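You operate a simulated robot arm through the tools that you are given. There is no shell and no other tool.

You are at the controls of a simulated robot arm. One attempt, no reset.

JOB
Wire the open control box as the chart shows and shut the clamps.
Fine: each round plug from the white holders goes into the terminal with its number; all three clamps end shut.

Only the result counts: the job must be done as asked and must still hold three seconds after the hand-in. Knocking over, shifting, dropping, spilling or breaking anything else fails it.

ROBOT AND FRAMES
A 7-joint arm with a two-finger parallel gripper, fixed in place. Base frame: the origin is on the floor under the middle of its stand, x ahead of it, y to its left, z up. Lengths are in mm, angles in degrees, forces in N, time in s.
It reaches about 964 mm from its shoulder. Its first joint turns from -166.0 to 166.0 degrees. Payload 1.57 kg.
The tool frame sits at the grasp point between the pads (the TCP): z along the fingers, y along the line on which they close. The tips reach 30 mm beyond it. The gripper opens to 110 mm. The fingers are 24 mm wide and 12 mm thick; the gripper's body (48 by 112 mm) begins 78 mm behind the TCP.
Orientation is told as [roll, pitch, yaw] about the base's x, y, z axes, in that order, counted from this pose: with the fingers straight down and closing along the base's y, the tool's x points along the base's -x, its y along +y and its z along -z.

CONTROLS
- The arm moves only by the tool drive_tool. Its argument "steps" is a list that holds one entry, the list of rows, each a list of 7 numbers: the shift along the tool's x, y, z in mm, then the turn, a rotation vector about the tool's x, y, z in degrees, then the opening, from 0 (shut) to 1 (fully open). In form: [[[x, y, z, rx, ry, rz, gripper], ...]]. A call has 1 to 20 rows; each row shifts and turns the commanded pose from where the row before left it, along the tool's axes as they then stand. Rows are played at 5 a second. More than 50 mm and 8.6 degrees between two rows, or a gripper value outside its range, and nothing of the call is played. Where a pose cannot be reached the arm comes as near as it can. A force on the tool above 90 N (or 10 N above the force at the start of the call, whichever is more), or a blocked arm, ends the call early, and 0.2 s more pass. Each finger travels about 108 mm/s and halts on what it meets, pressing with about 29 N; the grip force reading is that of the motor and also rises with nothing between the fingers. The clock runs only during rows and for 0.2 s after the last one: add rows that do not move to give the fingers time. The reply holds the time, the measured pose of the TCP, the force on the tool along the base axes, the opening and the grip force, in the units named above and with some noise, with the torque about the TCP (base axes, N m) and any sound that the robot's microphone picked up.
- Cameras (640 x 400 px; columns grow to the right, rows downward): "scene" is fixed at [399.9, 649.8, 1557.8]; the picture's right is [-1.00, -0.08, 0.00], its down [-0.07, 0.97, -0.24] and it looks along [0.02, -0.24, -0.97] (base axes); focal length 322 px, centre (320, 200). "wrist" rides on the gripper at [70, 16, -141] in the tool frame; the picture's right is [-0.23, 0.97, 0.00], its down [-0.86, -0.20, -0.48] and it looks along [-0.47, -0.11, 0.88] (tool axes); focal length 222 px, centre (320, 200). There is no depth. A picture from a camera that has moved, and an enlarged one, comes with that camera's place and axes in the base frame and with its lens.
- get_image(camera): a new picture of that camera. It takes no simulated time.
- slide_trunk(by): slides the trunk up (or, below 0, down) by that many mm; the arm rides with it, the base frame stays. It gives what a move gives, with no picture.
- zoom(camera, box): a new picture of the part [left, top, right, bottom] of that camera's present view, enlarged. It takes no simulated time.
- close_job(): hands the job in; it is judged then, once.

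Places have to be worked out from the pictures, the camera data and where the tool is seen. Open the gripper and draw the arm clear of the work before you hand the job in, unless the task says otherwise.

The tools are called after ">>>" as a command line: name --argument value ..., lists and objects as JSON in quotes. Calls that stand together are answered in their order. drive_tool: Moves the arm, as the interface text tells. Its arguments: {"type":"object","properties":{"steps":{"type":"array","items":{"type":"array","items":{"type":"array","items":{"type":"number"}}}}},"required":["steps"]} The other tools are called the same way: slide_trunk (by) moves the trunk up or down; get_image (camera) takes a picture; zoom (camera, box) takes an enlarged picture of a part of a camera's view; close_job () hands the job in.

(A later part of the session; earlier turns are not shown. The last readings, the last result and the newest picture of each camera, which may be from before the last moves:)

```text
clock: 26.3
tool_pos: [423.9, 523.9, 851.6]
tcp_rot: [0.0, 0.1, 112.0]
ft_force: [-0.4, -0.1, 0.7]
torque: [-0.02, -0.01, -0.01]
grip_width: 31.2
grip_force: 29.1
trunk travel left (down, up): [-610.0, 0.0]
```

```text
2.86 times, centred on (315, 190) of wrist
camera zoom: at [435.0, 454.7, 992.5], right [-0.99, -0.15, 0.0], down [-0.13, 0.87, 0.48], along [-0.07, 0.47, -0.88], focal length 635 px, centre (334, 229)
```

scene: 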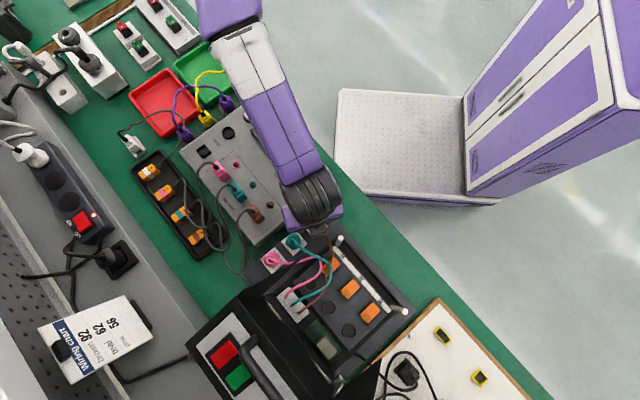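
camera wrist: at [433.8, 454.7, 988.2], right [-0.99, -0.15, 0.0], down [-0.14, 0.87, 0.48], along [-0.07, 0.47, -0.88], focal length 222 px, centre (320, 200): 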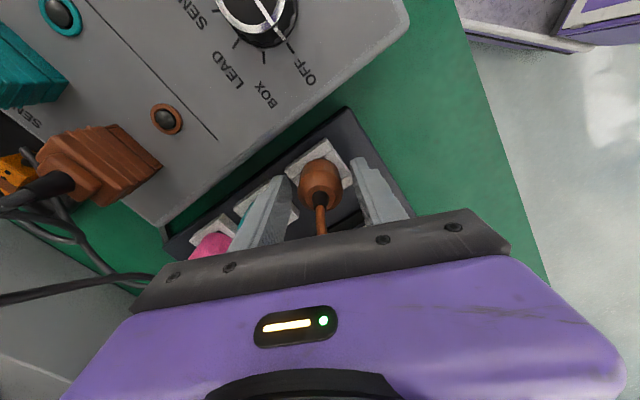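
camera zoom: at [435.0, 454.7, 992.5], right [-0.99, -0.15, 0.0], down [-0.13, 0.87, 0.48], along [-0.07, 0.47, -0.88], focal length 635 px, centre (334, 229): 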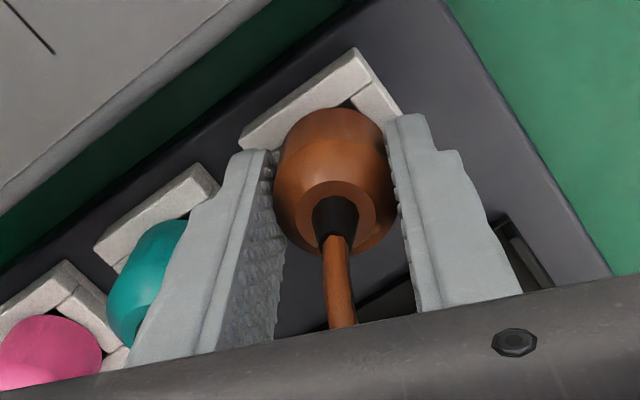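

The grip is solid at 31 mm. I lift slowly and watch the force.

>>> drive_tool --steps '[[[0, 0, -5, 0, 0, 0, 0.2], [0, 0, -8, 0, 0, 0, 0.2], [0, 0, -10, 0, 0, 0, 0.2], [0, 0, -15, 0, 0, 0, 0.2], [0, 0, -20, 0, 0, 0, 0.2], [0, 0, 0, 0, 0, 0, 0.2]]]'

>>> zoom --camera "wrist" --box '[210, 90, 420, 230]'

>>> get_image --camera "scene"

```text
clock: 27.7
tool_pos: [425.3, 526.2, 909.1]
tcp_rot: [0.0, 0.1, 112.0]
ft_force: [-0.5, -0.2, -0.5]
torque: [-0.01, -0.05, 0.02]
grip_width: 31.2
grip_force: 28.9
trunk travel left (down, up): [-610.0, 0.0]
```

```text
2.86 times, centred on (315, 160) of wrist
camera zoom: at [436.2, 455.4, 1050.4], right [-0.99, -0.15, 0.0], down [-0.13, 0.87, 0.48], along [-0.07, 0.47, -0.88], focal length 635 px, centre (334, 314)
```

zoom: 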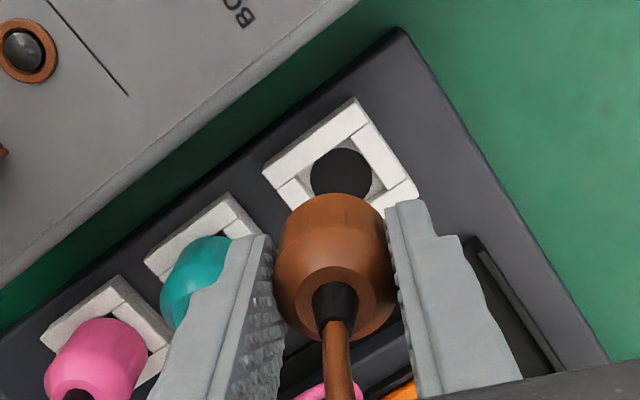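

```text
taken
```

scene: 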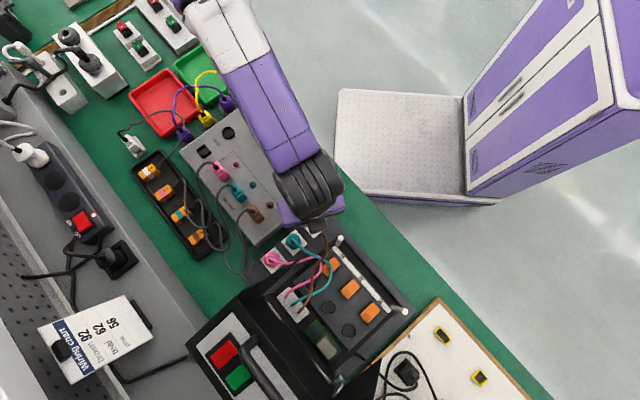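

The plug is out; there is a black round patch under it that may be the holder hole or the plug's pin. I lift another 60 mm to see.

>>> drive_tool --steps '[[[0, 0, -20, 0, 0, 0, 0.2], [0, 0, -20, 0, 0, 0, 0.2], [0, 0, -25, 0, 0, 0, 0.2], [0, 0, 0, 0, 0, 0, 0.2]]]'

>>> get_image --camera "wrist"

>>> zoom --camera "wrist" --box '[210, 90, 420, 230]'

```text
clock: 28.7
tool_pos: [424.6, 525.3, 974.0]
tcp_rot: [0.1, 0.1, 111.9]
ft_force: [0.0, -0.5, -0.4]
torque: [0.02, -0.03, 0.0]
grip_width: 31.2
grip_force: 29.0
trunk travel left (down, up): [-610.0, 0.0]
```

```text
taken
camera wrist: at [436.2, 454.6, 1115.3], right [-0.99, -0.15, 0.0], down [-0.13, 0.87, 0.48], along [-0.07, 0.47, -0.88], focal length 222 px, centre (320, 200)
```

wrist: 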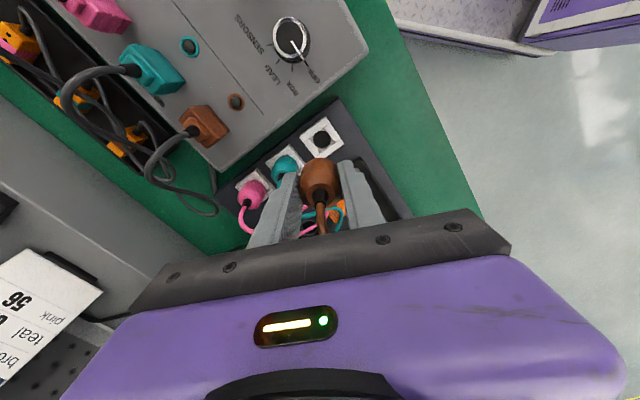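

```text
2.86 times, centred on (315, 160) of wrist
camera zoom: at [436.2, 454.6, 1115.3], right [-0.99, -0.15, 0.0], down [-0.13, 0.87, 0.48], along [-0.07, 0.47, -0.88], focal length 635 px, centre (334, 314)
```

zoom: 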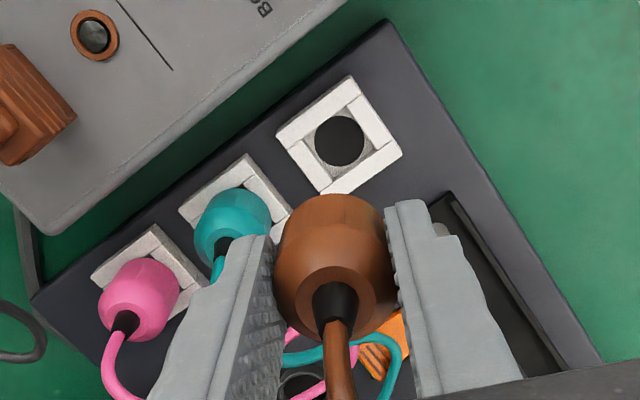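

The black disc stays in place, so it is the holder's hole, and the brown plug came out cleanly. I carry it at z≈1000 around the lid tip, keeping p≈700, to between the posts.

>>> drive_tool --steps '[[[0, 0, -26, 0, 0, 0, 0.2], [-18.5, -7.5, 0, 0, 0, 0, 0.2], [-18.5, -7.5, 0, 0, 0, 0, 0.2], [-30, 12, 0, 0, 0, 0, 0.2], [-30, 12, 0, 0, 0, 0, 0.2], [-32.8, 13.2, 0, 0, 0, 0, 0.2], [0, 0, 0, 0, 0, 0, 0.2]]]'

>>> get_image --camera "wrist"

>>> get_image --camera "scene"

```text
clock: 30.3
tool_pos: [362.6, 626.6, 999.7]
tcp_rot: [0.1, 0.1, 111.9]
ft_force: [-0.5, -0.1, -0.1]
torque: [-0.02, 0.06, -0.02]
grip_width: 31.2
grip_force: 29.1
out of reach, approached as far as the arm can: row 6
trunk travel left (down, up): [-610.0, 0.0]
```

```text
taken
camera wrist: at [374.5, 556.7, 1140.6], right [-0.99, -0.15, 0.0], down [-0.13, 0.87, 0.48], along [-0.07, 0.47, -0.88], focal length 222 px, centre (320, 200)
```

wrist: 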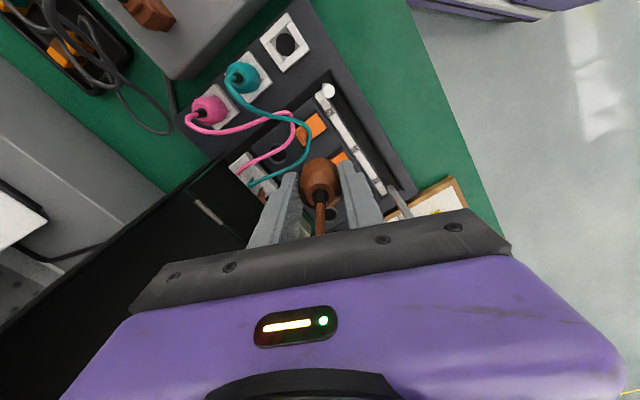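

```text
taken
```

scene: 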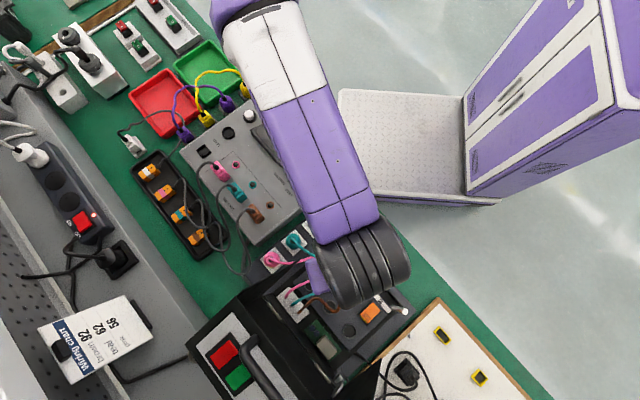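

The last step was flagged as unreachable and the hand stopped about 13 mm short at (363,627,1000). I try lowering yaw a little and continuing in small steps to learn what limits it.

>>> drive_tool --steps '[[[0, 0, 0, 0, 0, 4, 0.2], [0, 0, 10, 0, 0, 4, 0.2], [0, 0, 10, 0, 0, 0, 0.2], [0, 0, 0, 0, 0, 0, 0.2]]]'

```text
clock: 31.3
tool_pos: [362.7, 627.5, 980.6]
tcp_rot: [0.0, 0.1, 104.0]
ft_force: [-0.5, 0.2, -0.8]
torque: [0.02, 0.01, 0.05]
grip_width: 31.0
grip_force: 29.0
trunk travel left (down, up): [-610.0, 0.0]
```

It follows at yaw 104°. I continue toward terminal 92 in steps.

>>> drive_tool --steps '[[[-20, 2, 0, 0, 0, 0, 0.2], [-20, 2, 0, 0, 0, 0, 0.2], [-15, 0.5, 0, 0, 0, 0, 0.2], [0, 0, 0, 0, 0, 0, 0.2]]]'

```text
clock: 32.3
tool_pos: [354.8, 658.1, 979.5]
tcp_rot: [0.0, 0.3, 104.1]
ft_force: [0.9, 0.0, -0.8]
torque: [0.01, -0.03, 0.01]
grip_width: 30.7
grip_force: 29.0
out of reach, approached as far as the arm can: row 2, 3
trunk travel left (down, up): [-610.0, 0.0]
```

The turn limit follows the forearm's heading, so terminal 92 is unreachable at this hand yaw without nearing the lid wall. I'll bring brown back to its holder and re-pick it with the hand turned the other way round (≈ −205°), so I retrace the path at z≈1000.

>>> drive_tool --steps '[[[31.7, -0.6, -20, 0, 0, 0, 0.2], [37.4, -22.2, 0, 0, 0, 0, 0.2], [37.4, -22.3, 0, 0, 0, 0, 0.2], [19.6, 4.7, 0, 0, 0, 0, 0.2], [19.7, 4.8, 0, 0, 0, -4, 0.2], [0, 0, 26, 0, 0, -4, 0.2], [0, 0, 0, 0, 0, 0, 0.2]]]'

>>> get_image --camera "wrist"

>>> zoom --camera "wrist" --box '[210, 90, 420, 230]'

```text
clock: 33.9
tool_pos: [422.6, 524.1, 974.8]
tcp_rot: [-0.1, 0.1, 111.9]
ft_force: [-0.5, 0.5, 0.6]
torque: [0.03, 0.0, -0.02]
grip_width: 30.9
grip_force: 29.5
trunk travel left (down, up): [-610.0, 0.0]
```

```text
taken
camera wrist: at [433.9, 454.4, 1115.5], right [-0.99, -0.15, 0.0], down [-0.14, 0.87, 0.48], along [-0.07, 0.47, -0.88], focal length 222 px, centre (320, 200)
```

wrist: 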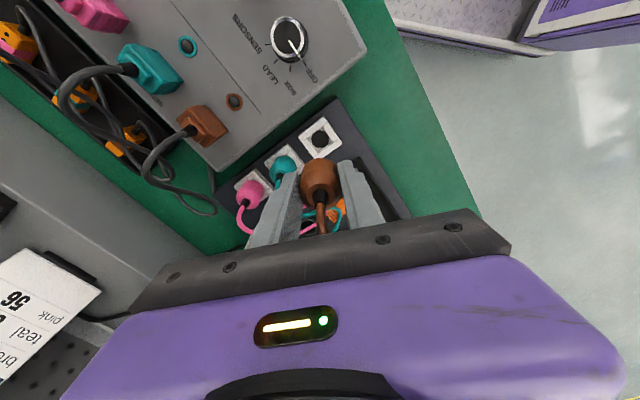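

```text
2.86 times, centred on (315, 160) of wrist
camera zoom: at [433.9, 454.4, 1115.5], right [-0.99, -0.15, 0.0], down [-0.14, 0.87, 0.48], along [-0.07, 0.47, -0.88], focal length 635 px, centre (334, 314)
```

zoom: 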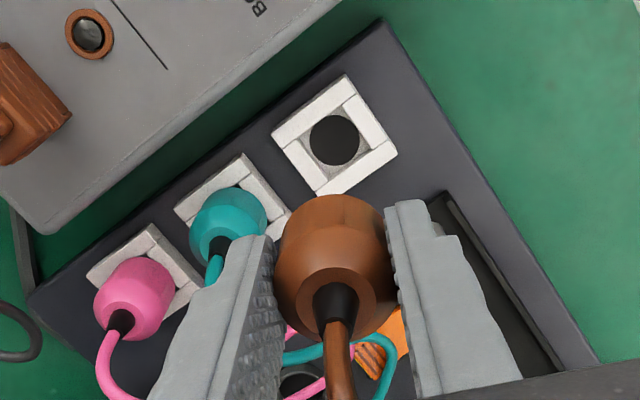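

The hole appears about 1.3 mm off the reference I recorded when lifting, matching the camera position difference. I correct that and lower to z≈905 to check again.

>>> drive_tool --steps '[[[0.1, -1.1, 25, 0, 0, 0, 0.2], [0, 0, 25, 0, 0, 0, 0.2], [0, 0, 20, 0, 0, 0, 0.2], [0, 0, 0, 0, 0, 0, 0.2]]]'

>>> zoom --camera "wrist" --box '[210, 90, 420, 230]'

```text
clock: 34.9
tool_pos: [425.5, 523.9, 904.9]
tcp_rot: [0.1, 0.0, 112.0]
ft_force: [1.1, 0.1, -0.2]
torque: [0.04, 0.01, 0.02]
grip_width: 31.0
grip_force: 29.2
trunk travel left (down, up): [-610.0, 0.0]
```

```text
2.86 times, centred on (315, 160) of wrist
camera zoom: at [435.9, 453.6, 1045.6], right [-0.99, -0.15, 0.0], down [-0.14, 0.87, 0.48], along [-0.07, 0.47, -0.88], focal length 635 px, centre (334, 314)
```

zoom: 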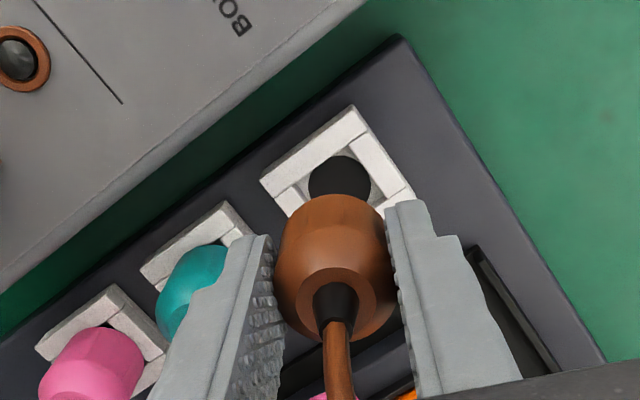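

The camera position shows I'm now about (0.9,−1.1) mm off the grasp pose, so I correct that while lowering to z≈880.

>>> drive_tool --steps '[[[-1.4, 0.4, 12, 0, 0, 0, 0.2], [0, 0, 13, 0, 0, 0, 0.2], [0, 0, 0, 0, 0, 0, 0.2]]]'

>>> zoom --camera "wrist" --box '[210, 90, 420, 230]'

```text
clock: 35.7
tool_pos: [424.1, 523.1, 879.5]
tcp_rot: [0.1, 0.1, 112.1]
ft_force: [-1.3, -0.4, 0.1]
torque: [0.02, -0.01, 0.02]
grip_width: 31.2
grip_force: 29.1
trunk travel left (down, up): [-610.0, 0.0]
```

```text
2.86 times, centred on (315, 160) of wrist
camera zoom: at [435.2, 454.3, 1020.8], right [-0.99, -0.15, 0.0], down [-0.13, 0.87, 0.48], along [-0.07, 0.47, -0.88], focal length 635 px, centre (334, 314)
```

zoom: 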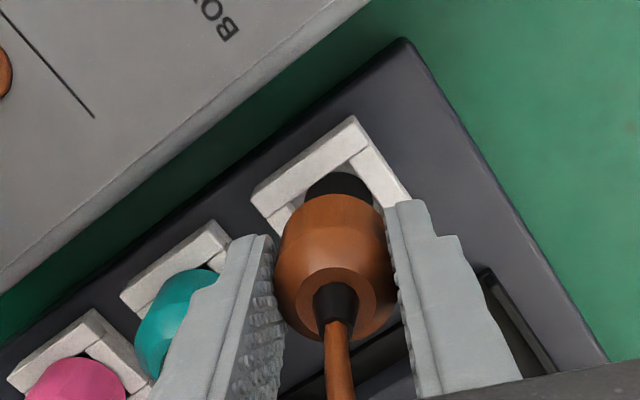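

Now within 0.5 mm of the grasp pose. I lower the last 28 mm slowly into the holder.

>>> drive_tool --steps '[[[-0.3, 0, 8, 0, 0, 0, 0.2], [0, 0, 8, 0, 0, 0, 0.2], [0, 0, 6, 0, 0, 0, 0.2], [0, 0, 5, 0, 0, 0, 0.2], [0, 0, 0, 0, 0, 0, 0.2]]]'

>>> zoom --camera "wrist" --box '[210, 90, 420, 230]'

```text
clock: 36.9
tool_pos: [423.0, 524.8, 849.6]
tcp_rot: [0.1, 0.3, 112.1]
ft_force: [-0.7, -6.4, 11.3]
torque: [-0.09, -0.08, -0.04]
grip_width: 31.1
grip_force: 28.9
trunk travel left (down, up): [-610.0, 0.0]
```

```text
2.86 times, centred on (315, 160) of wrist
camera zoom: at [434.3, 455.0, 991.4], right [-0.99, -0.15, 0.0], down [-0.14, 0.87, 0.47], along [-0.07, 0.47, -0.88], focal length 635 px, centre (334, 314)
```

zoom: 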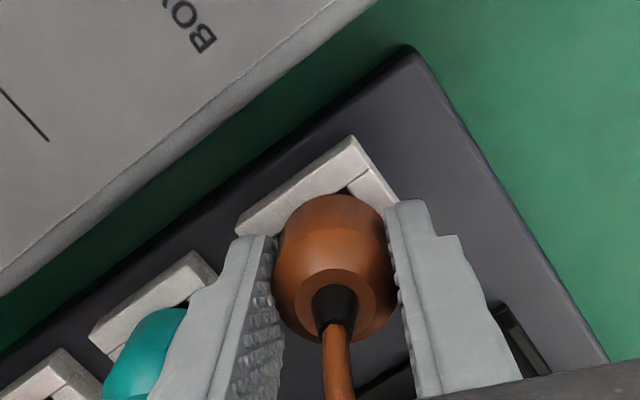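

It seated with about 11 N at the same height as before. I open the fingers and rise.

>>> drive_tool --steps '[[[0, 0, 0, 0, 0, 0, 0.35], [0, 0, 0, 0, 0, 0, 0.44], [0, 0, 0, 0, 0, 0, 0.46], [0, 0, -20, 0, 0, 0, 0.46], [0, 0, -30, 0, 0, 0, 0.46], [0, 0, -40, 0, 0, 0, 0.46], [0, 0, 0, 0, 0, 0, 0.46]]]'

>>> get_image --camera "wrist"

>>> get_image --camera "scene"

```text
clock: 38.5
tool_pos: [423.2, 526.0, 943.5]
tcp_rot: [0.1, 0.2, 111.9]
ft_force: [-0.5, 0.0, -0.7]
torque: [-0.01, -0.01, 0.0]
grip_width: 50.3
grip_force: 0.0
trunk travel left (down, up): [-610.0, 0.0]
```

```text
taken
camera wrist: at [434.2, 456.1, 1083.6], right [-0.99, -0.15, 0.0], down [-0.13, 0.87, 0.48], along [-0.07, 0.47, -0.88], focal length 222 px, centre (320, 200)
```

wrist: 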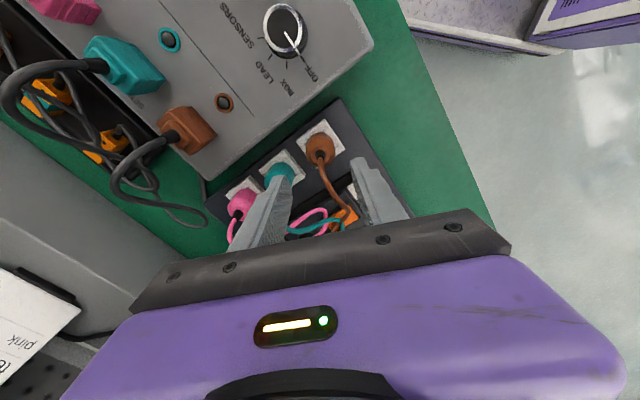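

```text
taken
```

scene: 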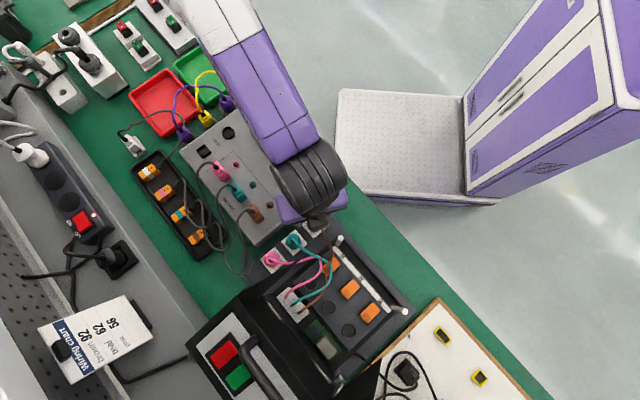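

Brown is back in place as before. I rise, back off, and turn the hand the long way round toward −205°.

>>> drive_tool --steps '[[[0, 0, -40, 0, 0, 0, 0.46], [0, 20.5, -40, 0, 0, 0, 0.46], [-2.3, 41, -30, 0, 0, 0, 0.46], [0, 0, 0, 0, 0, 8.5, 0.46], [0, 0, 0, 0, 0, 8.5, 0.46], [0, 0, 0, 0, 0, 8.5, 0.46], [0, 0, 0, 0, 0, 8.5, 0.46], [0, 0, 0, 0, 0, 8.5, 0.46], [0, 0, 0, 0, 0, 8.5, 0.46], [0, 0, 0, 0, 0, 8.5, 0.46], [0, 0, 0, 0, 0, 8.5, 0.46], [0, 0, 0, 0, 0, 8.5, 0.46], [0, 0, 0, 0, 0, 8.5, 0.46], [0, 0, 0, 0, 0, 8.5, 0.46], [0, 0, 0, 0, 0, 8.5, 0.46], [0, 0, 0, 0, 0, 8.5, 0.46], [0, 0, 0, 0, 0, 8.5, 0.46], [0, 0, 0, 0, 0, 8.5, 0.46], [0, 0, 0, 0, 0, 0, 0.46]]]'

```text
refused: row 3 steps farther than a row can; nothing moved
```

One row was slightly too long and nothing moved; I split it and resend.

>>> drive_tool --steps '[[[0, 0, -40, 0, 0, 0, 0.46], [0, 25, -40, 0, 0, 0, 0.46], [-2.3, 36, -30, 0, 0, 0, 0.46], [0, 0, 0, 0, 0, 8.5, 0.46], [0, 0, 0, 0, 0, 8.5, 0.46], [0, 0, 0, 0, 0, 8.5, 0.46], [0, 0, 0, 0, 0, 8.5, 0.46], [0, 0, 0, 0, 0, 8.5, 0.46], [0, 0, 0, 0, 0, 8.5, 0.46], [0, 0, 0, 0, 0, 8.5, 0.46], [0, 0, 0, 0, 0, 8.5, 0.46], [0, 0, 0, 0, 0, 8.5, 0.46], [0, 0, 0, 0, 0, 8.5, 0.46], [0, 0, 0, 0, 0, 8.5, 0.46], [0, 0, 0, 0, 0, 8.5, 0.46], [0, 0, 0, 0, 0, 8.5, 0.46], [0, 0, 0, 0, 0, 8.5, 0.46], [0, 0, 0, 0, 0, 8.5, 0.46], [0, 0, 0, 0, 0, 0, 0.46]]]'

```text
clock: 42.5
tool_pos: [366.3, 506.1, 1053.4]
tcp_rot: [-0.1, -0.1, -15.7]
ft_force: [0.3, -0.3, 0.1]
torque: [-0.02, -0.02, 0.0]
grip_width: 50.4
grip_force: 0.0
trunk travel left (down, up): [-610.0, 0.0]
```

At yaw −15.7°, all fine. I continue turning toward −205°.

>>> drive_tool --steps '[[[0, 0, 0, 0, 0, 8.5, 0.46], [0, 0, 0, 0, 0, 8.5, 0.46], [0, 0, 0, 0, 0, 8.5, 0.46], [0, 0, 0, 0, 0, 8.5, 0.46], [0, 0, 0, 0, 0, 8.5, 0.46], [0, 0, 0, 0, 0, 8.5, 0.46], [0, 0, 0, 0, 0, 8.5, 0.46], [0, 0, 0, 0, 0, 8.5, 0.46], [0, 0, 0, 0, 0, 8.5, 0.46], [0, 0, 0, 0, 0, 8.5, 0.46], [0, 0, 0, 0, 0, 8.5, 0.46], [0, 0, 0, 0, 0, 8.5, 0.46], [0, 0, 0, 0, 0, 8.5, 0.46], [0, 0, 0, 0, 0, 8.5, 0.46], [0, 0, 0, 0, 0, 8.5, 0.46], [0, 0, 0, 0, 0, 8.5, 0.46], [0, 0, 0, 0, 0, 8.5, 0.46], [0, 0, 0, 0, 0, 8.5, 0.46], [0, 0, 0, 0, 0, 8.5, 0.46], [0, 0, 0, 0, 0, 0, 0.46]]]'

```text
clock: 46.7
tool_pos: [365.6, 506.8, 1053.1]
tcp_rot: [0.2, 0.0, -177.1]
ft_force: [-0.6, 0.3, 0.0]
torque: [-0.02, 0.01, -0.01]
grip_width: 50.7
grip_force: 0.0
trunk travel left (down, up): [-610.0, 0.0]
```

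Yaw −177° is fine. I go on to about −205° (=155°).

>>> drive_tool --steps '[[[0, 0, 0, 0, 0, 7, 0.46], [0, 0, 0, 0, 0, 7, 0.46], [0, 0, 0, 0, 0, 7, 0.46], [0, 0, 0, 0, 0, 7, 0.46], [0, 0, 0, 0, 0, 0, 0.46]]]'

>>> get_image --camera "scene"

```text
clock: 47.9
tool_pos: [364.8, 506.3, 1051.6]
tcp_rot: [0.1, 0.1, 155.0]
ft_force: [0.0, -0.2, -0.3]
torque: [0.02, 0.02, -0.01]
grip_width: 50.8
grip_force: 0.1
trunk travel left (down, up): [-610.0, 0.0]
```

```text
taken
```

scene: 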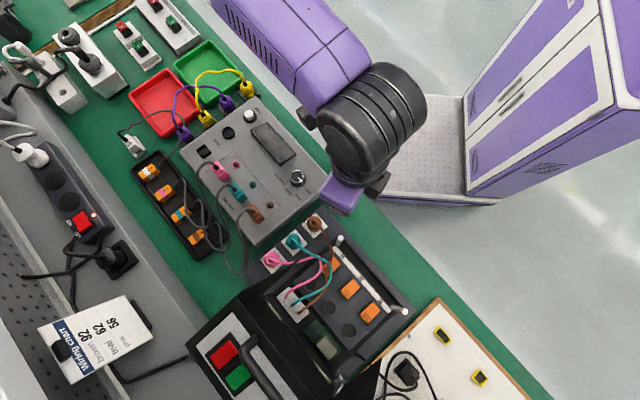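

Yaw 155° reached. Before picking, I do a dry run: move above terminal 92 at z≈1000 to check reach and measure the sockets.

>>> drive_tool --steps '[[[-22.8, -35, 5, 0, 0, 0, 0.46], [-22.8, -35, 5, 0, 0, 0, 0.46], [-22.8, -35, 10, 0, 0, 0, 0.46], [-22.8, -35, 10, 0, 0, 0, 0.46], [-22.8, -35, 10, 0, 0, 0, 0.46], [-22.6, -34.9, 10, 0, 0, 0, 0.46], [0, 0, 0, 0, 0, 0, 0.46]]]'

>>> get_image --camera "wrist"

>>> get_image --camera "scene"

```text
clock: 49.5
tool_pos: [332.0, 700.3, 1007.9]
tcp_rot: [0.1, 0.0, 155.0]
ft_force: [0.0, 0.2, 0.7]
torque: [0.0, 0.0, -0.03]
grip_width: 50.6
grip_force: 0.0
out of reach, approached as far as the arm can: row 5, 6
trunk travel left (down, up): [-610.0, 0.0]
```

```text
taken
camera wrist: at [388.9, 655.8, 1148.7], right [-0.62, -0.79, 0.0], down [-0.69, 0.54, 0.48], along [-0.38, 0.29, -0.88], focal length 222 px, centre (320, 200)
```

wrist: 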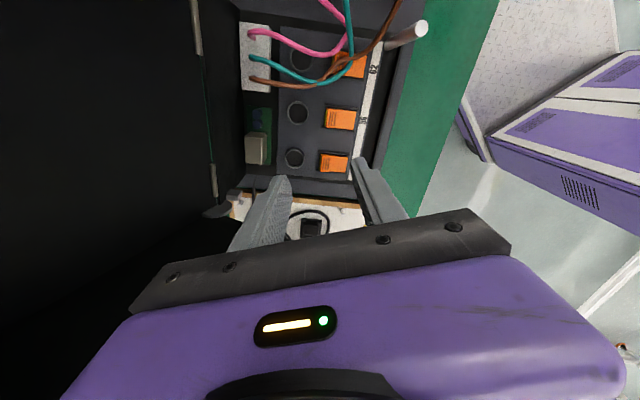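

```text
taken
```

scene: 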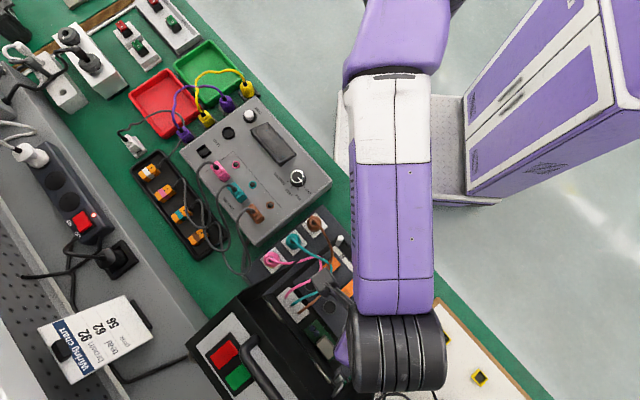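

The arm stopped at (332,700,1008), short of terminal 92. I test whether the turn angle or plain reach limits it, by turning 10° and moving 20 mm outward.

>>> drive_tool --steps '[[[0, 0, 0, 0, 0, -5, 0.46], [0, 0, 0, 0, 0, -5, 0.46], [0, -10, 0, 0, 0, 0, 0.46], [0, -10, 0, 0, 0, 0, 0.46], [0, 0, 0, 0, 0, 0, 0.46]]]'

```text
clock: 50.7
tool_pos: [332.6, 699.7, 1007.1]
tcp_rot: [0.2, 0.0, 165.0]
ft_force: [-0.2, -0.4, 0.3]
torque: [0.02, -0.02, 0.0]
grip_width: 50.6
grip_force: 0.1
out of reach, approached as far as the arm can: row 3, 4
trunk travel left (down, up): [-610.0, 0.0]
```

Turning didn't help, so it is plain reach: the hand must come in lower. I lower to z≈955, turn to yaw 140° (−220°), and then move outward over terminal 92.

>>> drive_tool --steps '[[[0, 0, 25, 0, 0, 8.3, 0.46], [0, 0, 25, 0, 0, 8.3, 0.46], [0, 0, 0, 0, 0, 8.4, 0.46], [0, 0, 0, 0, 0, 0, 0.46]]]'

```text
clock: 51.7
tool_pos: [331.3, 682.4, 957.1]
tcp_rot: [0.1, 0.1, 139.8]
ft_force: [-0.3, -0.9, -0.1]
torque: [0.01, 0.02, 0.0]
grip_width: 50.5
grip_force: 0.1
out of reach, approached as far as the arm can: row 1, 2
trunk travel left (down, up): [-610.0, 0.0]
```

Going lower pulled the hand inward, so the shoulder seems too high (shoulder pitch at its stop). I raise the hand 100 mm and then lower the trunk by 100 mm to change the arm's posture.

>>> drive_tool --steps '[[[0, 0, -35, 0, 0, 0, 0.46], [0, 0, -35, 0, 0, 0, 0.46], [0, 0, -30, 0, 0, 0, 0.46], [0, 0, 0, 0, 0, 0, 0.46]]]'

>>> slide_trunk --by -100

>>> get_image --camera "scene"

```text
clock: 52.7
tool_pos: [331.4, 683.1, 1057.4]
tcp_rot: [0.0, 0.1, 139.9]
ft_force: [-0.1, -0.1, 0.8]
torque: [0.04, 0.0, 0.04]
grip_width: 50.6
grip_force: 0.0
trunk travel left (down, up): [-610.0, 0.0]
```

```text
clock: 54.0
tool_pos: [332.6, 684.1, 959.1]
tcp_rot: [0.0, 0.0, 139.9]
ft_force: [-0.7, -0.1, -0.4]
torque: [-0.02, -0.01, 0.03]
grip_width: 50.4
grip_force: 0.2
trunk travel left (down, up): [-510.0, 100.0]
```

```text
taken
```

scene: 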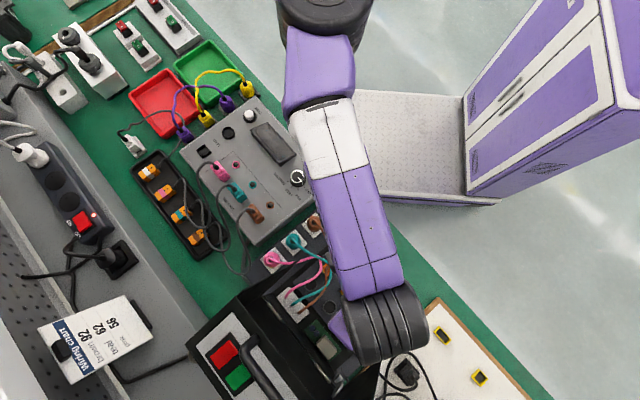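

The hand is now at (333,684,959) with the trunk lower. I try moving outward over terminal 92.

>>> drive_tool --steps '[[[-16, -17, 0, 0, 0, 0, 0.46], [-16, -17, 0, 0, 0, 0, 0.46], [-15, -17, 0, 0, 0, 0, 0.46], [0, 0, 0, 0, 0, 0, 0.46]]]'

>>> get_image --camera "wrist"

>>> get_image --camera "scene"

```text
clock: 55.0
tool_pos: [330.2, 710.7, 957.1]
tcp_rot: [0.2, 0.1, 140.1]
ft_force: [0.7, -0.1, 0.1]
torque: [0.0, 0.01, -0.04]
grip_width: 50.7
grip_force: 0.1
out of reach, approached as far as the arm can: row 2, 3
trunk travel left (down, up): [-510.0, 100.0]
```

```text
taken
camera wrist: at [372.5, 653.8, 1098.8], right [-0.8, -0.6, 0.0], down [-0.53, 0.7, 0.48], along [-0.29, 0.38, -0.88], focal length 222 px, centre (320, 200)
```

wrist: 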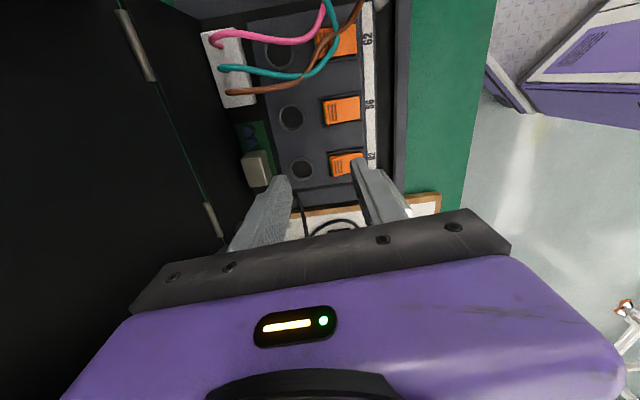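

```text
taken
```

scene: 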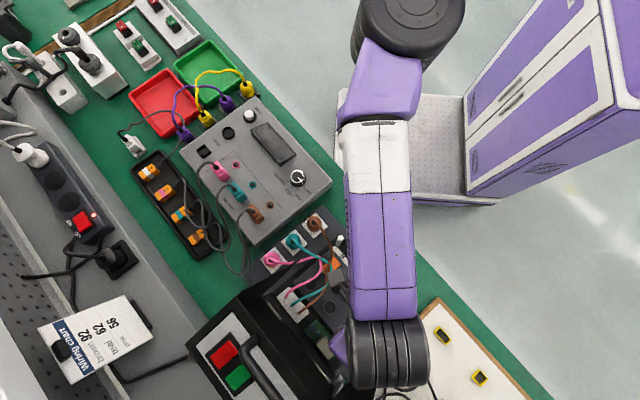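

The reach data now suggest the shoulder axis is near x≈325, so terminal 92 (y≈754) needs the hand leaning back toward the base about 20° (fingers pointing outward). First I inspect the lid more closely from here, since I must know its shape.

>>> zoom --camera "wrist" --box '[0, 0, 380, 260]'

>>> zoom --camera "wrist" --box '[200, 20, 400, 200]'

>>> zoom --camera "scene" --box '[170, 230, 370, 400]'

```text
1.54 times, centred on (190, 130) of wrist
camera zoom: at [372.5, 653.8, 1098.8], right [-0.8, -0.6, 0.0], down [-0.53, 0.7, 0.48], along [-0.29, 0.38, -0.88], focal length 342 px, centre (520, 308)
```

zoom: 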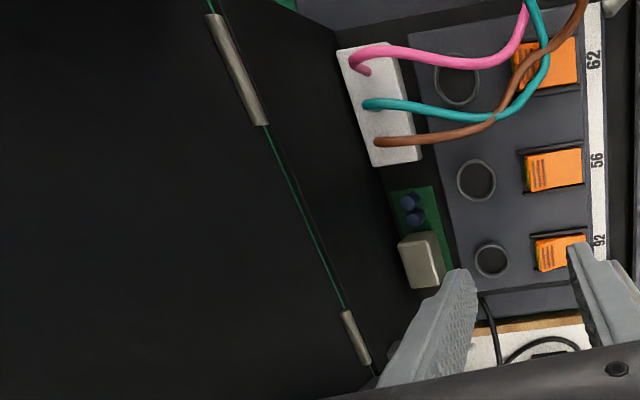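

```text
2.22 times, centred on (300, 110) of wrist
camera zoom: at [372.5, 653.8, 1098.8], right [-0.8, -0.6, 0.0], down [-0.53, 0.7, 0.48], along [-0.29, 0.38, -0.88], focal length 494 px, centre (364, 400)
```

zoom: 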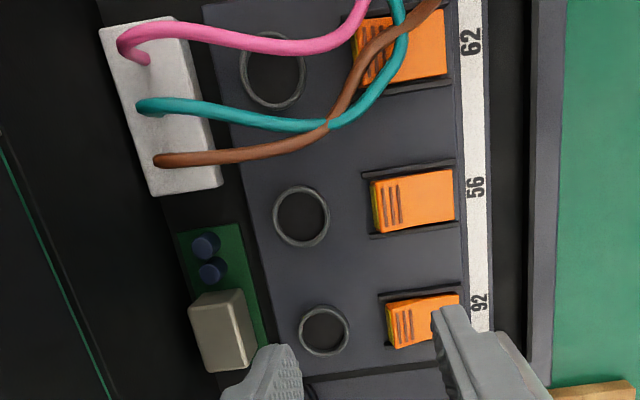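

```text
2.35 times, centred on (270, 315) of scene
camera zoom: at [399.9, 649.8, 1557.8], right [-1.0, -0.08, 0.0], down [-0.07, 0.97, -0.24], along [0.02, -0.24, -0.97], focal length 758 px, centre (438, -71)
```

zoom: 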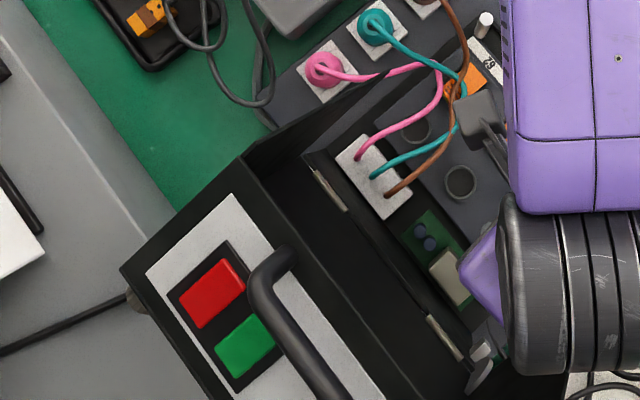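

The lid's front is open above the terminals, so leaning the hand back keeps clear of it. Sockets measure at about 62 (422.8,660.5), 56 (376,707.4), 92 (329.2,755). I retreat, rise, and turn the hand toward yaw −90°.

>>> drive_tool --steps '[[[25.7, 30.6, -20, 0, 0, 0, 0.46], [25.7, 30.6, -20, 0, 0, 0, 0.46], [36, 24.2, -10, 0, 0, 0, 0.46], [36, 24.2, -10, 0, 0, 0, 0.46], [36, 24.2, -10, 0, 0, 0, 0.46], [0, 0, 0, 0, 0, -8.5, 0.46], [0, 0, 0, 0, 0, -8.5, 0.46], [0, 0, 0, 0, 0, -8.5, 0.46], [0, 0, 0, 0, 0, -8.5, 0.46], [0, 0, 0, 0, 0, -8.5, 0.46], [0, 0, 0, 0, 0, -8.5, 0.46], [0, 0, 0, 0, 0, -8.5, 0.46], [0, 0, 0, 0, 0, -8.5, 0.46], [0, 0, 0, 0, 0, -8.5, 0.46], [0, 0, 0, 0, 0, -8.5, 0.46], [0, 0, 0, 0, 0, -8.5, 0.46], [0, 0, 0, 0, 0, -8.5, 0.46], [0, 0, 0, 0, 0, -8.5, 0.46], [0, 0, 0, 0, 0, -8.5, 0.46], [0, 0, 0, 0, 0, 0, 0.46]]]'

```text
clock: 59.2
tool_pos: [366.6, 505.6, 1029.2]
tcp_rot: [0.0, -0.1, -100.9]
ft_force: [0.0, 0.8, -0.3]
torque: [0.0, -0.01, 0.02]
grip_width: 50.5
grip_force: 0.0
trunk travel left (down, up): [-510.0, 100.0]
```

Now at yaw −101°. I finish to −90°, lean 20° (hand top toward the base) and go above brown at z≈950.

>>> drive_tool --steps '[[[0, 0, 0, 0, 0, -5.4, 0.46], [0, 0, 0, 0, 0, -5.5, 0.46], [0, 0, 0, 0, 6.7, 0, 0.46], [0, 0, 0, 0, 6.7, 0, 0.46], [0, 0, 0, 0, 6.6, 0, 0.46], [-2.9, 19, 27.3, 0, 0, 0, 0.46], [-2.9, 19, 27.3, 0, 0, 0, 0.46], [-2.8, 19, 27.4, 0, 0, 0, 0.46], [0, 0, 0, 0, 0, 0, 0.46]]]'

>>> get_image --camera "wrist"

>>> get_image --camera "scene"

```text
clock: 61.2
tool_pos: [421.5, 525.3, 949.3]
tcp_rot: [0.0, 19.8, -90.1]
ft_force: [0.0, 0.6, 0.2]
torque: [0.04, -0.01, 0.0]
grip_width: 50.6
grip_force: 0.1
trunk travel left (down, up): [-510.0, 100.0]
```

```text
taken
camera wrist: at [439.3, 543.4, 1105.9], right [0.97, -0.22, -0.08], down [-0.2, -0.97, 0.16], along [-0.11, -0.14, -0.98], focal length 222 px, centre (320, 200)
```

wrist: 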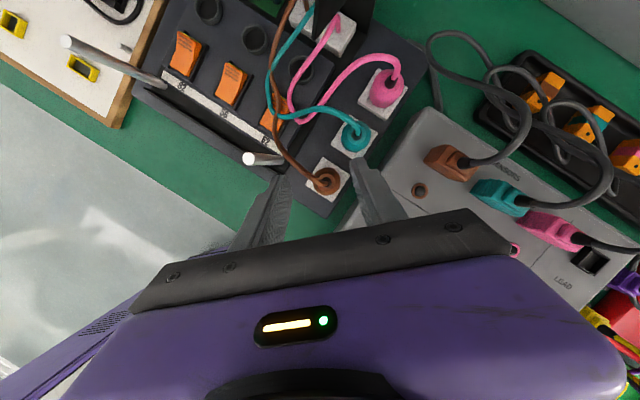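

```text
taken
```

scene: 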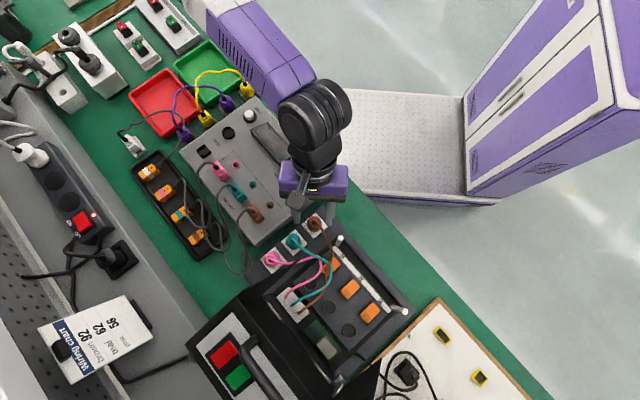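

This orientation works and gives a fine view. I zoom on brown between the fingers and on the clamps.

>>> zoom --camera "wrist" --box '[240, 120, 420, 250]'

>>> zoom --camera "wrist" --box '[130, 0, 340, 170]'

```text
3.08 times, centred on (330, 185) of wrist
camera zoom: at [439.3, 543.4, 1105.9], right [0.97, -0.22, -0.08], down [-0.2, -0.97, 0.16], along [-0.11, -0.14, -0.98], focal length 684 px, centre (289, 246)
```

zoom: 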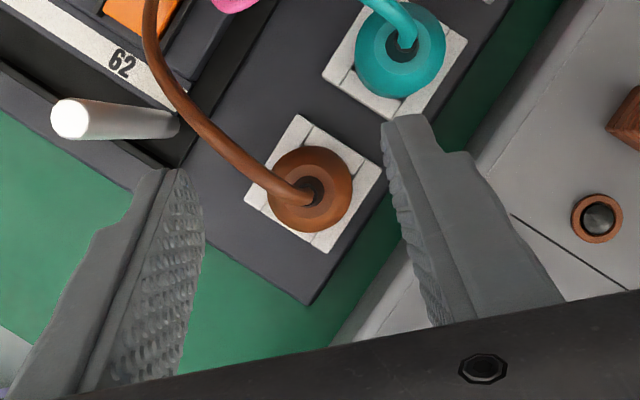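

```text
2.35 times, centred on (235, 85) of wrist
camera zoom: at [439.3, 543.4, 1105.9], right [0.97, -0.22, -0.08], down [-0.2, -0.97, 0.16], along [-0.11, -0.14, -0.98], focal length 523 px, centre (520, 471)
```

zoom: 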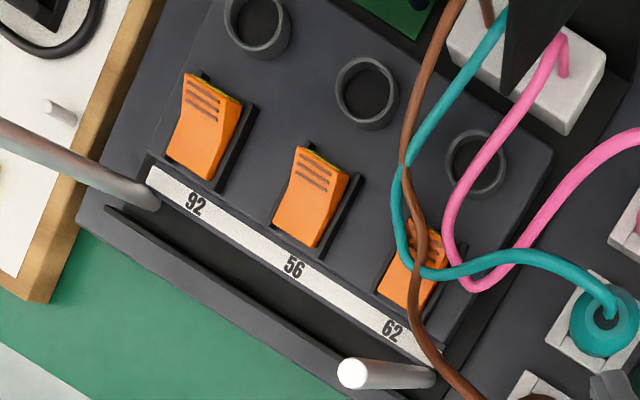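

The clamps are clearly raised at their ribbed ends, and the labels read 92, 56, 62 upright. I take closer zooms of each socket from here for accurate positions.

>>> zoom --camera "wrist" --box '[210, 0, 270, 40]'

>>> zoom --camera "wrist" --box '[250, 10, 310, 60]'

>>> zoom --camera "wrist" --box '[290, 40, 350, 90]'

>>> zoom --camera "wrist" --box '[300, 150, 360, 210]'

>>> zoom --camera "wrist" --box '[330, 60, 420, 160]'

```text
10.00 times, centred on (240, 20) of wrist
camera zoom: at [439.3, 543.4, 1105.9], right [0.97, -0.22, -0.08], down [-0.2, -0.97, 0.16], along [-0.11, -0.14, -0.98], focal length 2221 px, centre (1120, 2000)
```

zoom: 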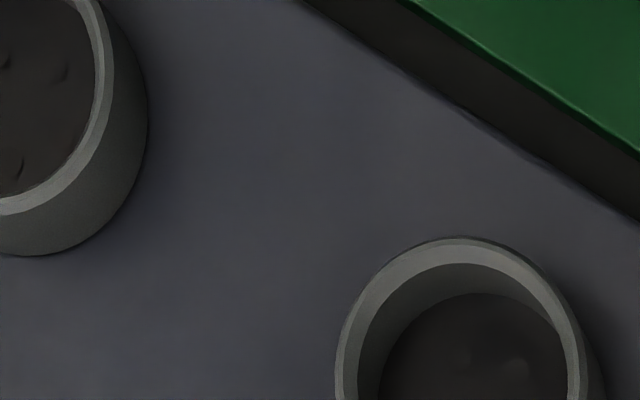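

```text
8.00 times, centred on (280, 35) of wrist
camera zoom: at [439.3, 543.4, 1105.9], right [0.97, -0.22, -0.08], down [-0.2, -0.97, 0.16], along [-0.11, -0.14, -0.98], focal length 1777 px, centre (640, 1520)
```

zoom: 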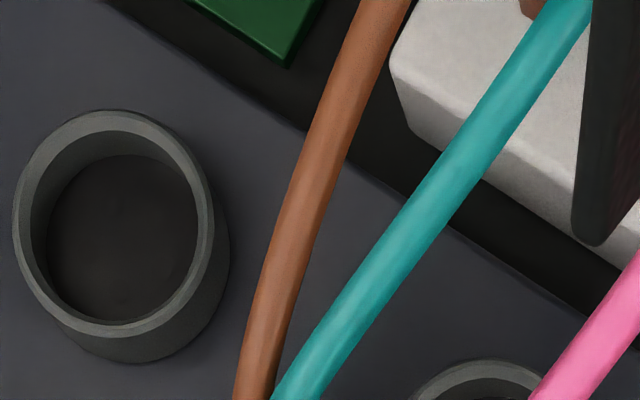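

```text
8.00 times, centred on (320, 65) of wrist
camera zoom: at [439.3, 543.4, 1105.9], right [0.97, -0.22, -0.08], down [-0.2, -0.97, 0.16], along [-0.11, -0.14, -0.98], focal length 1777 px, centre (320, 1280)
```

zoom: 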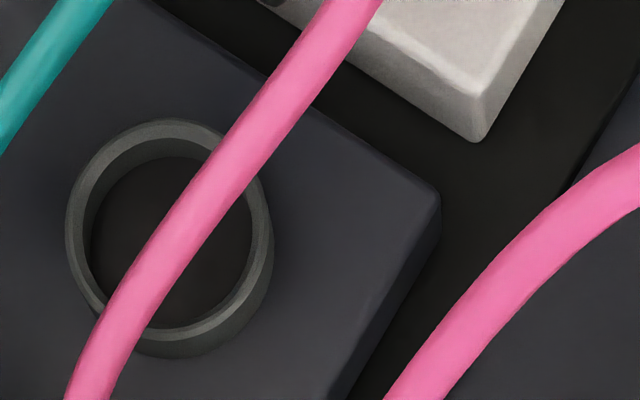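

```text
6.67 times, centred on (330, 180) of wrist
camera zoom: at [439.3, 543.4, 1105.9], right [0.97, -0.22, -0.08], down [-0.2, -0.97, 0.16], along [-0.11, -0.14, -0.98], focal length 1481 px, centre (253, 333)
```

zoom: 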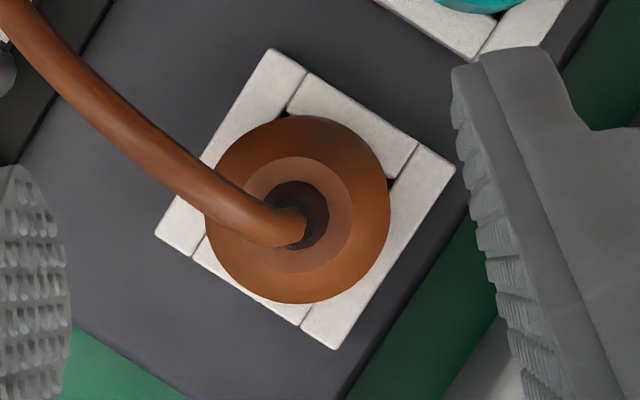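

```text
4.00 times, centred on (375, 110) of wrist
camera zoom: at [439.3, 543.4, 1105.9], right [0.97, -0.22, -0.08], down [-0.2, -0.97, 0.16], along [-0.11, -0.14, -0.98], focal length 888 px, centre (100, 560)
```

zoom: 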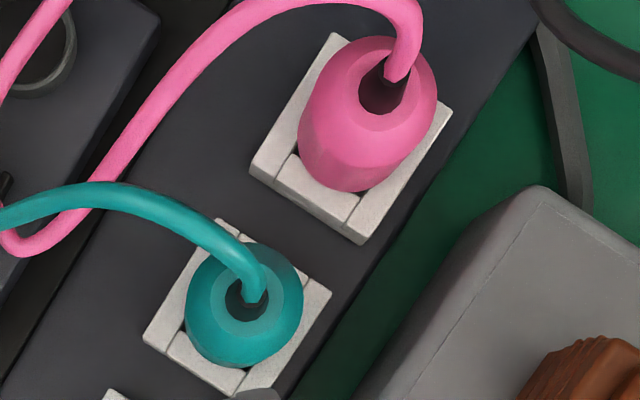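

From two wrist views the socket rims are raised tubes at z≈831: 62 (420.2,659), 56 (375.3,703.8), 92 (331.2,748.9), inner diameter about 24 mm. Brown's axis is (423.7,526). I lower along the vertical to z≈885 with a 46 mm opening.

>>> drive_tool --steps '[[[-10.2, 0.4, 28.2, 0, 0, 0, 0.42], [-10.2, 0, 28.2, 0, 0, 0, 0.42], [-1.7, 0, 4.7, 0, 0, 0, 0.42], [0, 0, 0, 0, 0, 0, 0.42]]]'

>>> zoom --camera "wrist" --box '[230, 110, 420, 250]'

```text
clock: 62.2
tool_pos: [424.1, 525.1, 883.3]
tcp_rot: [0.0, 19.9, -90.1]
ft_force: [-0.1, 0.2, 0.0]
torque: [-0.02, -0.03, 0.0]
grip_width: 46.1
grip_force: 0.1
trunk travel left (down, up): [-510.0, 100.0]
```

```text
2.86 times, centred on (325, 180) of wrist
camera zoom: at [441.1, 542.7, 1040.4], right [0.97, -0.22, -0.08], down [-0.2, -0.97, 0.16], along [-0.11, -0.14, -0.98], focal length 635 px, centre (306, 257)
```

zoom: 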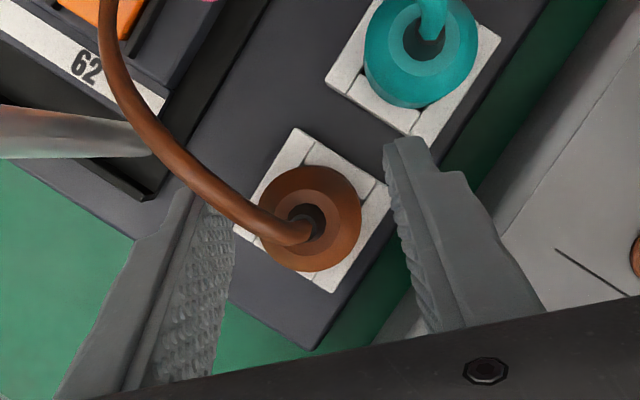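

The camera pose says the TCP is about (425.1,525.1), so I correct by (−1.4,+0.9) while lowering to z≈853.

>>> drive_tool --steps '[[[-4.8, -1.4, 14.7, 0, 0, 0, 0.42], [-4.8, 0, 14.8, 0, 0, 0, 0.42], [0, 0, 0, 0, 0, 0, 0.42]]]'

>>> zoom --camera "wrist" --box '[230, 110, 420, 250]'

```text
clock: 63.0
tool_pos: [423.4, 525.7, 853.6]
tcp_rot: [0.0, 19.9, -90.1]
ft_force: [-0.3, -0.2, 0.6]
torque: [0.02, 0.03, -0.02]
grip_width: 46.3
grip_force: 0.0
trunk travel left (down, up): [-510.0, 100.0]
```

```text
2.86 times, centred on (325, 180) of wrist
camera zoom: at [439.6, 543.2, 1009.8], right [0.97, -0.22, -0.08], down [-0.2, -0.97, 0.16], along [-0.11, -0.14, -0.98], focal length 635 px, centre (306, 257)
```

zoom: 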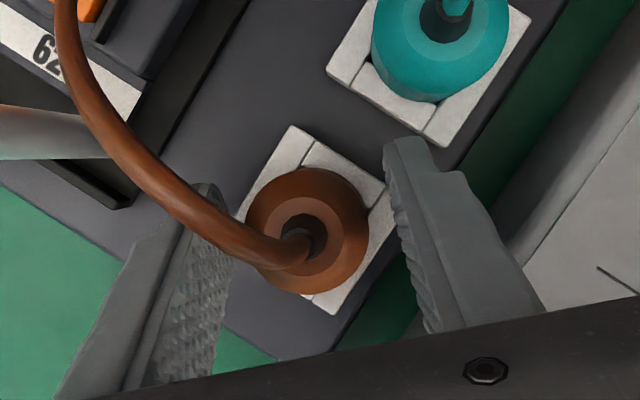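

The wire leaves toward the left finger's front edge, so I shift 3 mm toward the base (−y) to keep it free, then close.

>>> drive_tool --steps '[[[-2.8, 0, -1, 0, 0, 0, 0.42], [0, 0, 0, 0, 0, 0, 0.35], [0, 0, 0, 0, 0, 0, 0.25], [0, 0, 0, 0, 0, 0, 0.2], [0, 0, 0, 0, 0, 0, 0.2]]]'

>>> zoom --camera "wrist" --box '[230, 110, 420, 250]'

```text
clock: 64.2
tool_pos: [423.3, 522.6, 853.2]
tcp_rot: [0.0, 19.9, -90.0]
ft_force: [-1.0, 0.4, -0.1]
torque: [0.01, 0.06, 0.02]
grip_width: 31.2
grip_force: 28.7
trunk travel left (down, up): [-510.0, 100.0]
```

```text
2.86 times, centred on (325, 180) of wrist
camera zoom: at [439.7, 540.3, 1009.6], right [0.97, -0.22, -0.08], down [-0.2, -0.97, 0.16], along [-0.11, -0.14, -0.98], focal length 635 px, centre (306, 257)
```

zoom: 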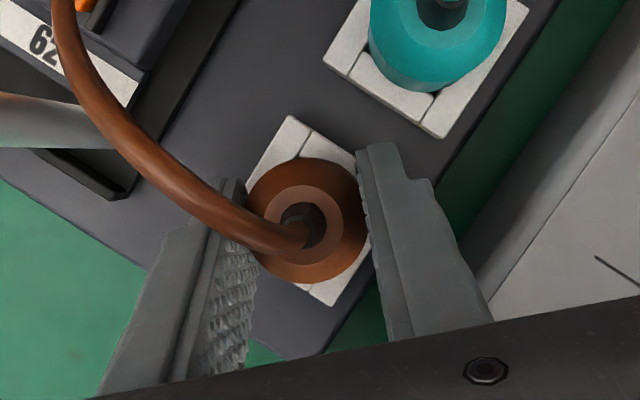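

Gripped at 31 mm with the wire free. I lift straight up in base z, slowly at first.

>>> drive_tool --steps '[[[1.7, 0, -4.7, 0, 0, 0, 0.2], [3.4, 0, -9.4, 0, 0, 0, 0.2], [6.8, 0, -18.8, 0, 0, 0, 0.2], [10.2, 0, -28.2, 0, 0, 0, 0.2], [10.2, 0, -28.2, 0, 0, 0, 0.2], [10.2, 0, -28.2, 0, 0, 0, 0.2], [0, 0, 0, 0, 0, 0, 0.2]]]'

>>> zoom --camera "wrist" --box '[230, 90, 420, 250]'

>>> get_image --camera "wrist"

```text
clock: 65.8
tool_pos: [421.8, 523.0, 978.6]
tcp_rot: [0.0, 19.7, -90.2]
ft_force: [0.2, 0.4, -0.8]
torque: [-0.02, -0.02, 0.02]
grip_width: 31.1
grip_force: 28.8
trunk travel left (down, up): [-510.0, 100.0]
```

```text
2.50 times, centred on (325, 170) of wrist
camera zoom: at [439.1, 540.0, 1135.0], right [0.97, -0.22, -0.08], down [-0.2, -0.97, 0.16], along [-0.11, -0.14, -0.98], focal length 555 px, centre (308, 275)
```

zoom: 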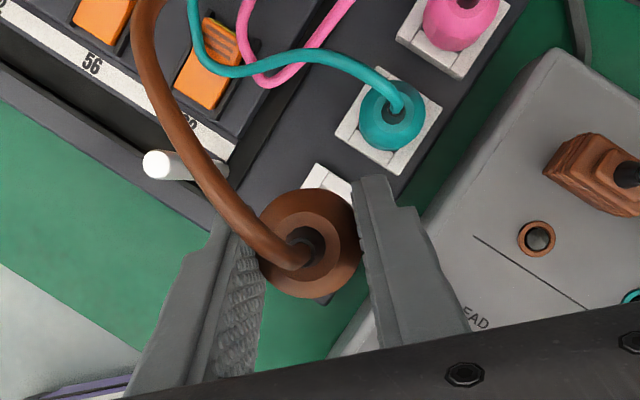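

```text
taken
camera wrist: at [439.1, 540.0, 1135.0], right [0.97, -0.22, -0.08], down [-0.2, -0.97, 0.16], along [-0.11, -0.14, -0.98], focal length 222 px, centre (320, 200)
```

wrist: 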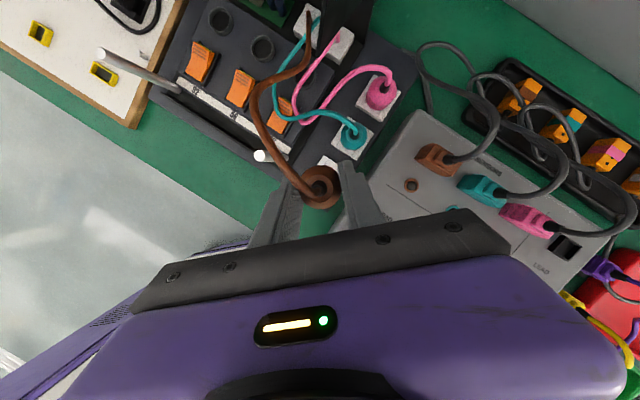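

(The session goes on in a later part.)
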